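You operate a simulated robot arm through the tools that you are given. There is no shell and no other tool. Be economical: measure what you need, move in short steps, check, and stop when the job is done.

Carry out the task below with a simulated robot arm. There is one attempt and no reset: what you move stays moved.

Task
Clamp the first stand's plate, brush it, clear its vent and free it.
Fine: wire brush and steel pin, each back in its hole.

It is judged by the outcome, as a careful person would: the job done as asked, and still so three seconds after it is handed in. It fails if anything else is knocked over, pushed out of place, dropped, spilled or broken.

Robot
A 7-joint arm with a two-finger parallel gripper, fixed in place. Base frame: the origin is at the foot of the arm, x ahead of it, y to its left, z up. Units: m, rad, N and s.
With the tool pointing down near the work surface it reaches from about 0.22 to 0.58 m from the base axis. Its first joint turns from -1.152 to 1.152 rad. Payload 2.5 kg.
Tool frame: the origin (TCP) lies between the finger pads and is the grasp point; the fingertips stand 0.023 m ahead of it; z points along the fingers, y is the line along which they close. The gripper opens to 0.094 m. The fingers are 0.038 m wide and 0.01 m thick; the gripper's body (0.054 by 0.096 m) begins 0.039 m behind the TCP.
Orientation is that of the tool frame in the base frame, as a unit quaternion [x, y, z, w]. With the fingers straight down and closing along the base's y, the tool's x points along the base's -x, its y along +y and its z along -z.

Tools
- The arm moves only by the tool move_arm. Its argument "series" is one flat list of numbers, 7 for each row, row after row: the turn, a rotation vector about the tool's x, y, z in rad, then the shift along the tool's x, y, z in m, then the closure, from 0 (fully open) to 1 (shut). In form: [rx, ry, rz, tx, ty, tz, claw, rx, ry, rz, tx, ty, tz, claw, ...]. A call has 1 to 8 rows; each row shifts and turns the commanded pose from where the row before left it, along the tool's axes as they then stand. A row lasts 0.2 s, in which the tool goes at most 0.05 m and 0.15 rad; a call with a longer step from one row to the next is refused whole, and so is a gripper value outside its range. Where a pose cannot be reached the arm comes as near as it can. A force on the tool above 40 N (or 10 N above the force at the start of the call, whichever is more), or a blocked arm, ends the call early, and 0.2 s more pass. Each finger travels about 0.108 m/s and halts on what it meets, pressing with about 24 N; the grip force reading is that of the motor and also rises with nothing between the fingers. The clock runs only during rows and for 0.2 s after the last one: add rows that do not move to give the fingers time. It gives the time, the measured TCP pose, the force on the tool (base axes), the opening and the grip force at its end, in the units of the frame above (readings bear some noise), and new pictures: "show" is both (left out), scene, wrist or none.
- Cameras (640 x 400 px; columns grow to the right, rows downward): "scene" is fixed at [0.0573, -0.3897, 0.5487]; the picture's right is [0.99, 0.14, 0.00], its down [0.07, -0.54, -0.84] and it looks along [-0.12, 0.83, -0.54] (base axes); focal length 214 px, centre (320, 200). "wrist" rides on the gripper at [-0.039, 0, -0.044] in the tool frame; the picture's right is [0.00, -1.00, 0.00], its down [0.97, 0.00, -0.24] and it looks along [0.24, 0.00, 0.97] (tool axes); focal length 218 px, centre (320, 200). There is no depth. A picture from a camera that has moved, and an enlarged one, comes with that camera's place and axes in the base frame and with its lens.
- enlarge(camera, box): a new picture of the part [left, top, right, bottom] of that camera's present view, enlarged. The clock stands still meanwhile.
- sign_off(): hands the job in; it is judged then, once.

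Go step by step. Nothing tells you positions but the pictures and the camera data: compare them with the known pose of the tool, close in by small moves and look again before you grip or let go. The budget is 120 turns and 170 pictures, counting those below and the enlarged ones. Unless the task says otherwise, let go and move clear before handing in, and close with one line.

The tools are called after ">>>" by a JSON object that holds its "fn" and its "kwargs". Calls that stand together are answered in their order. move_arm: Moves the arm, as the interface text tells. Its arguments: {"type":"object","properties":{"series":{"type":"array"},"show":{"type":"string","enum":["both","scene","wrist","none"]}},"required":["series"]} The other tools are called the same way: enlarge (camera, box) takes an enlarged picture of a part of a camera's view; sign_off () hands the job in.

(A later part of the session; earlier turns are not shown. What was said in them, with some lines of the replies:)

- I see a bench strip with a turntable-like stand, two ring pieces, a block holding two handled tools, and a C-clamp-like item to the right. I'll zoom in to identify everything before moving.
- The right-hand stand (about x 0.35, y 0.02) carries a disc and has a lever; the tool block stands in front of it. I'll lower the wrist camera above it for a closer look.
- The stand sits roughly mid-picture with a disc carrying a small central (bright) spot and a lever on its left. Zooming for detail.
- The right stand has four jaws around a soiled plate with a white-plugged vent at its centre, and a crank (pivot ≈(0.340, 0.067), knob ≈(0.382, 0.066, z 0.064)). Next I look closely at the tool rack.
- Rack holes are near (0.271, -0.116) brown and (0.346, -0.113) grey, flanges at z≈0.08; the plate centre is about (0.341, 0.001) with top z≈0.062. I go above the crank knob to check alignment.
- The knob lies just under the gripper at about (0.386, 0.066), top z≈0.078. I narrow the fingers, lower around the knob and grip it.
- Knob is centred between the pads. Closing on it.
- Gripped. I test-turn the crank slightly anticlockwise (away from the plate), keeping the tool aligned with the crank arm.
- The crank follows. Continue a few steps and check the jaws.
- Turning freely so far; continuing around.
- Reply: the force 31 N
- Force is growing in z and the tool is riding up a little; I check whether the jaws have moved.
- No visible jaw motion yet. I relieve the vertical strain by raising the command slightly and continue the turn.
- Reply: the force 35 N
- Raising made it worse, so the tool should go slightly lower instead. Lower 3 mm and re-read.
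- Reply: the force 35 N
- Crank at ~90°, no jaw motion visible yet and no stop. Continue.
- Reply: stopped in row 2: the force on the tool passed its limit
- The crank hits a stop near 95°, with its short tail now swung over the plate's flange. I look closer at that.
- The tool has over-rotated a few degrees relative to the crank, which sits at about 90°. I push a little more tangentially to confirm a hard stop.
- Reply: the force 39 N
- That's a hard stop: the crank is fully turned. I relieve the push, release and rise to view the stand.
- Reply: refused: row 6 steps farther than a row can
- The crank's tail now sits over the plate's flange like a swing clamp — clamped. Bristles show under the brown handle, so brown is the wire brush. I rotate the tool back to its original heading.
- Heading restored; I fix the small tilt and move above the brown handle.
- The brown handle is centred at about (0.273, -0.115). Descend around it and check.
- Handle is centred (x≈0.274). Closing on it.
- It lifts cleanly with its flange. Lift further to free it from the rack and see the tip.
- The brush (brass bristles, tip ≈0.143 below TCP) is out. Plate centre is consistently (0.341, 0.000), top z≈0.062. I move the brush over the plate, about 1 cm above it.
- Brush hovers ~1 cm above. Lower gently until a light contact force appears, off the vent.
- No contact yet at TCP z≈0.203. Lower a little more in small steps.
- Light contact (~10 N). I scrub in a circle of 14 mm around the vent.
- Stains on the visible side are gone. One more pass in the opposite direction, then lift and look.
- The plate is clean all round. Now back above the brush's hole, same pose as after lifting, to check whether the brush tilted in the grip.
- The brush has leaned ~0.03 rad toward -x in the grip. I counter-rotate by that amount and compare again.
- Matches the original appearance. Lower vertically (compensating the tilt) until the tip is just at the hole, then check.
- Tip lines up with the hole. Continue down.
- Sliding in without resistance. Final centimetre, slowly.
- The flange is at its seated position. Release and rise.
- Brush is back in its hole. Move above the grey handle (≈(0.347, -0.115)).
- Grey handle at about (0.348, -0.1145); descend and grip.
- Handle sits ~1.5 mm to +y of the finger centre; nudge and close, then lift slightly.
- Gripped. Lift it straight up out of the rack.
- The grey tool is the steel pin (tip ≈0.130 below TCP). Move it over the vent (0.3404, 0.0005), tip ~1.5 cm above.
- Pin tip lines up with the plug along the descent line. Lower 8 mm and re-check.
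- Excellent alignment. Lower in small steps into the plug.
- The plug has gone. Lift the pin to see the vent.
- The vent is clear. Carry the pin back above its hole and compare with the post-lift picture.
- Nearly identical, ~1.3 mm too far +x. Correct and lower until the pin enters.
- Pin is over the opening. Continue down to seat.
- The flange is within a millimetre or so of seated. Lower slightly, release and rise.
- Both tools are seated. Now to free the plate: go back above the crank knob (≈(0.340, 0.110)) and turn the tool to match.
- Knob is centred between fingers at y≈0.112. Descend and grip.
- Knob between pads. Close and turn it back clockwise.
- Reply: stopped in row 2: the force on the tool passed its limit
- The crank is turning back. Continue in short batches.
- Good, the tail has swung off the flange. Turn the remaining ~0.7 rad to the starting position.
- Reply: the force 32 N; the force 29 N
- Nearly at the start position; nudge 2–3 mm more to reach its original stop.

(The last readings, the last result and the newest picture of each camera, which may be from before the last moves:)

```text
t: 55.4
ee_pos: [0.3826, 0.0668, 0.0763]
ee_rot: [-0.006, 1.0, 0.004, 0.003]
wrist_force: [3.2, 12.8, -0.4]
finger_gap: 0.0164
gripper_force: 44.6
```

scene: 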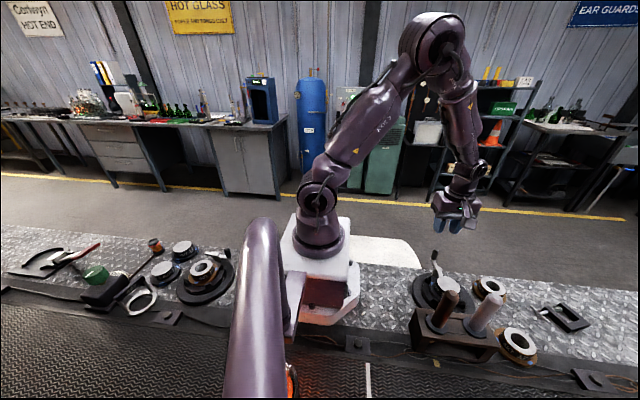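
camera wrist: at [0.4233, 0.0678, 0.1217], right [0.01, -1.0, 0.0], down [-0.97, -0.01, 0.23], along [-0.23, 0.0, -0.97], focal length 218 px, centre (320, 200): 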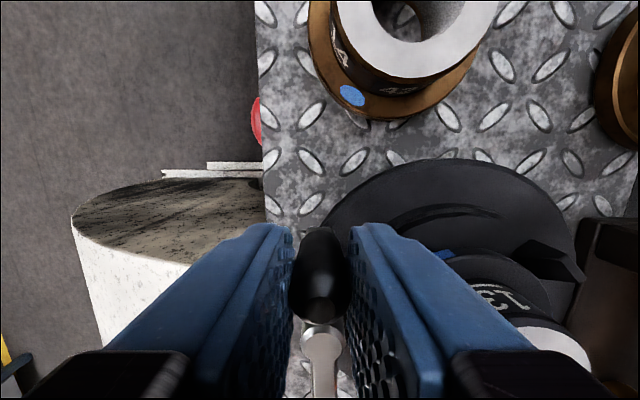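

It's against its stop, back at the starting position. Release, rise and inspect.

>>> {"fn": "move_arm", "kwargs": {"series": [0, 0, 0, 0, 0.0005, 0, 1, 0, 0, 0, 0, 0, 0, 0.7, 0, 0, 0, 0, 0, 0, 0.68, 0, 0, 0, 0, 0, -0.03, 0.68, 0, 0, 0, 0, 0, -0.05, 0.68, 0, 0, 0, 0, 0, -0.05, 0.5, 0, 0, 0, 0, -0.03, -0.03, 0.4, 0, 0, 0, 0, 0, 0, 0.4]}}

>>> {"fn": "enlarge", "kwargs": {"camera": "wrist", "box": [240, 100, 440, 280]}}

>>> {"fn": "enlarge", "kwargs": {"camera": "scene", "box": [405, 255, 515, 355]}}

```text
t: 57.2
ee_pos: [0.3854, 0.0336, 0.2383]
ee_rot: [-0.004, 1.0, 0.001, 0.004]
wrist_force: [-0.6, 0.2, -0.6]
finger_gap: 0.0563
gripper_force: 0.1
camera wrist: at [0.4249, 0.0336, 0.2823], right [0.01, -1.0, 0.0], down [-0.97, -0.01, 0.23], along [-0.23, 0.0, -0.97], focal length 218 px, centre (320, 200)
```

scene: 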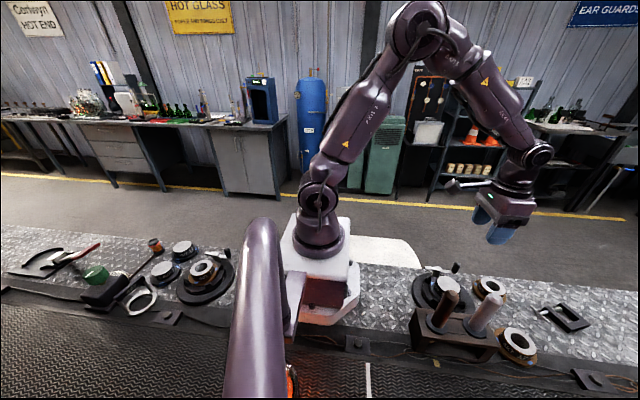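
wrist: 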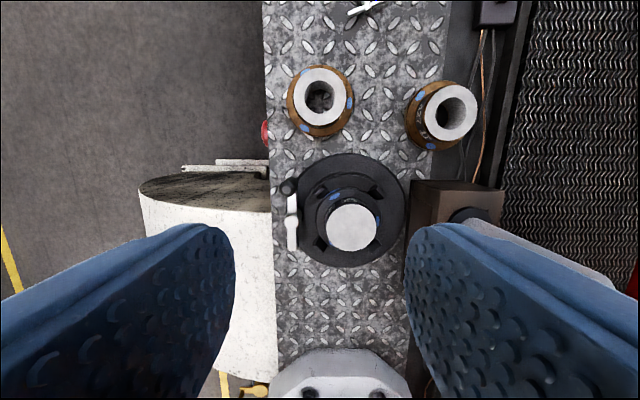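

```text
2.22 times, centred on (340, 190) of wrist
camera zoom: at [0.4249, 0.0336, 0.2823], right [0.01, -1.0, 0.0], down [-0.97, -0.01, 0.23], along [-0.23, 0.0, -0.97], focal length 485 px, centre (276, 222)
```

zoom: 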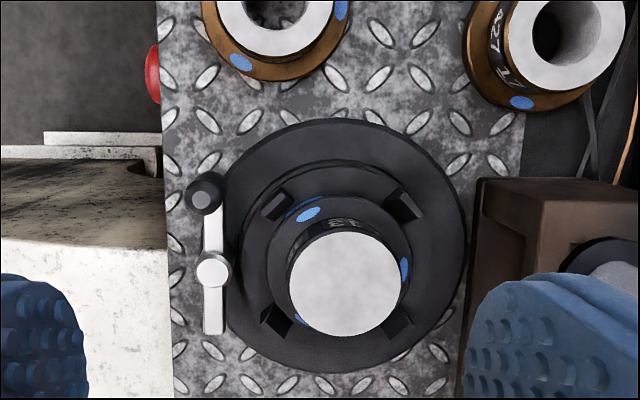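

```text
4.00 times, centred on (460, 305) of scene
camera zoom: at [0.0572, -0.3897, 0.5487], right [0.99, 0.14, 0.0], down [0.07, -0.54, -0.84], along [-0.12, 0.83, -0.54], focal length 858 px, centre (-240, -220)
```

zoom: 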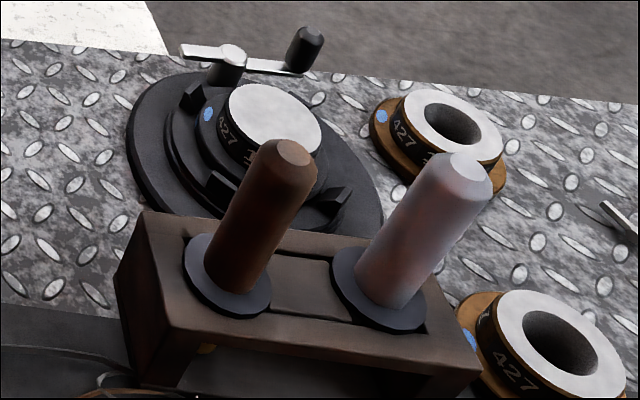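

Everything looks as at the start, with a clean plate and open clamp. One close check that both tools are fully seated.

>>> {"fn": "enlarge", "kwargs": {"camera": "scene", "box": [400, 310, 500, 372]}}

```text
6.40 times, centred on (450, 341) of scene
camera zoom: at [0.0572, -0.3897, 0.5487], right [0.99, 0.14, 0.0], down [0.07, -0.54, -0.84], along [-0.12, 0.83, -0.54], focal length 1373 px, centre (-512, -702)
```

zoom: 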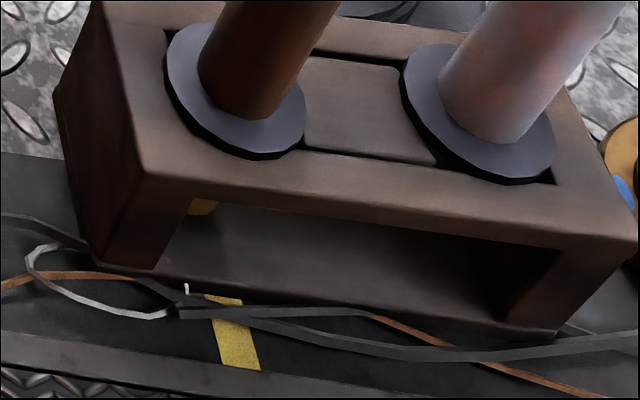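

Both tools sit flat in their holes, the clamp is open, and the arm is clear of everything. I'm handing in.

>>> {"fn": "sign_off", "kwargs": {}}

```text
The job is handed in.
```

The first stand's plate was clamped, brushed clean, its vent cleared, and freed again; the wire brush and steel pin are back in their holes.
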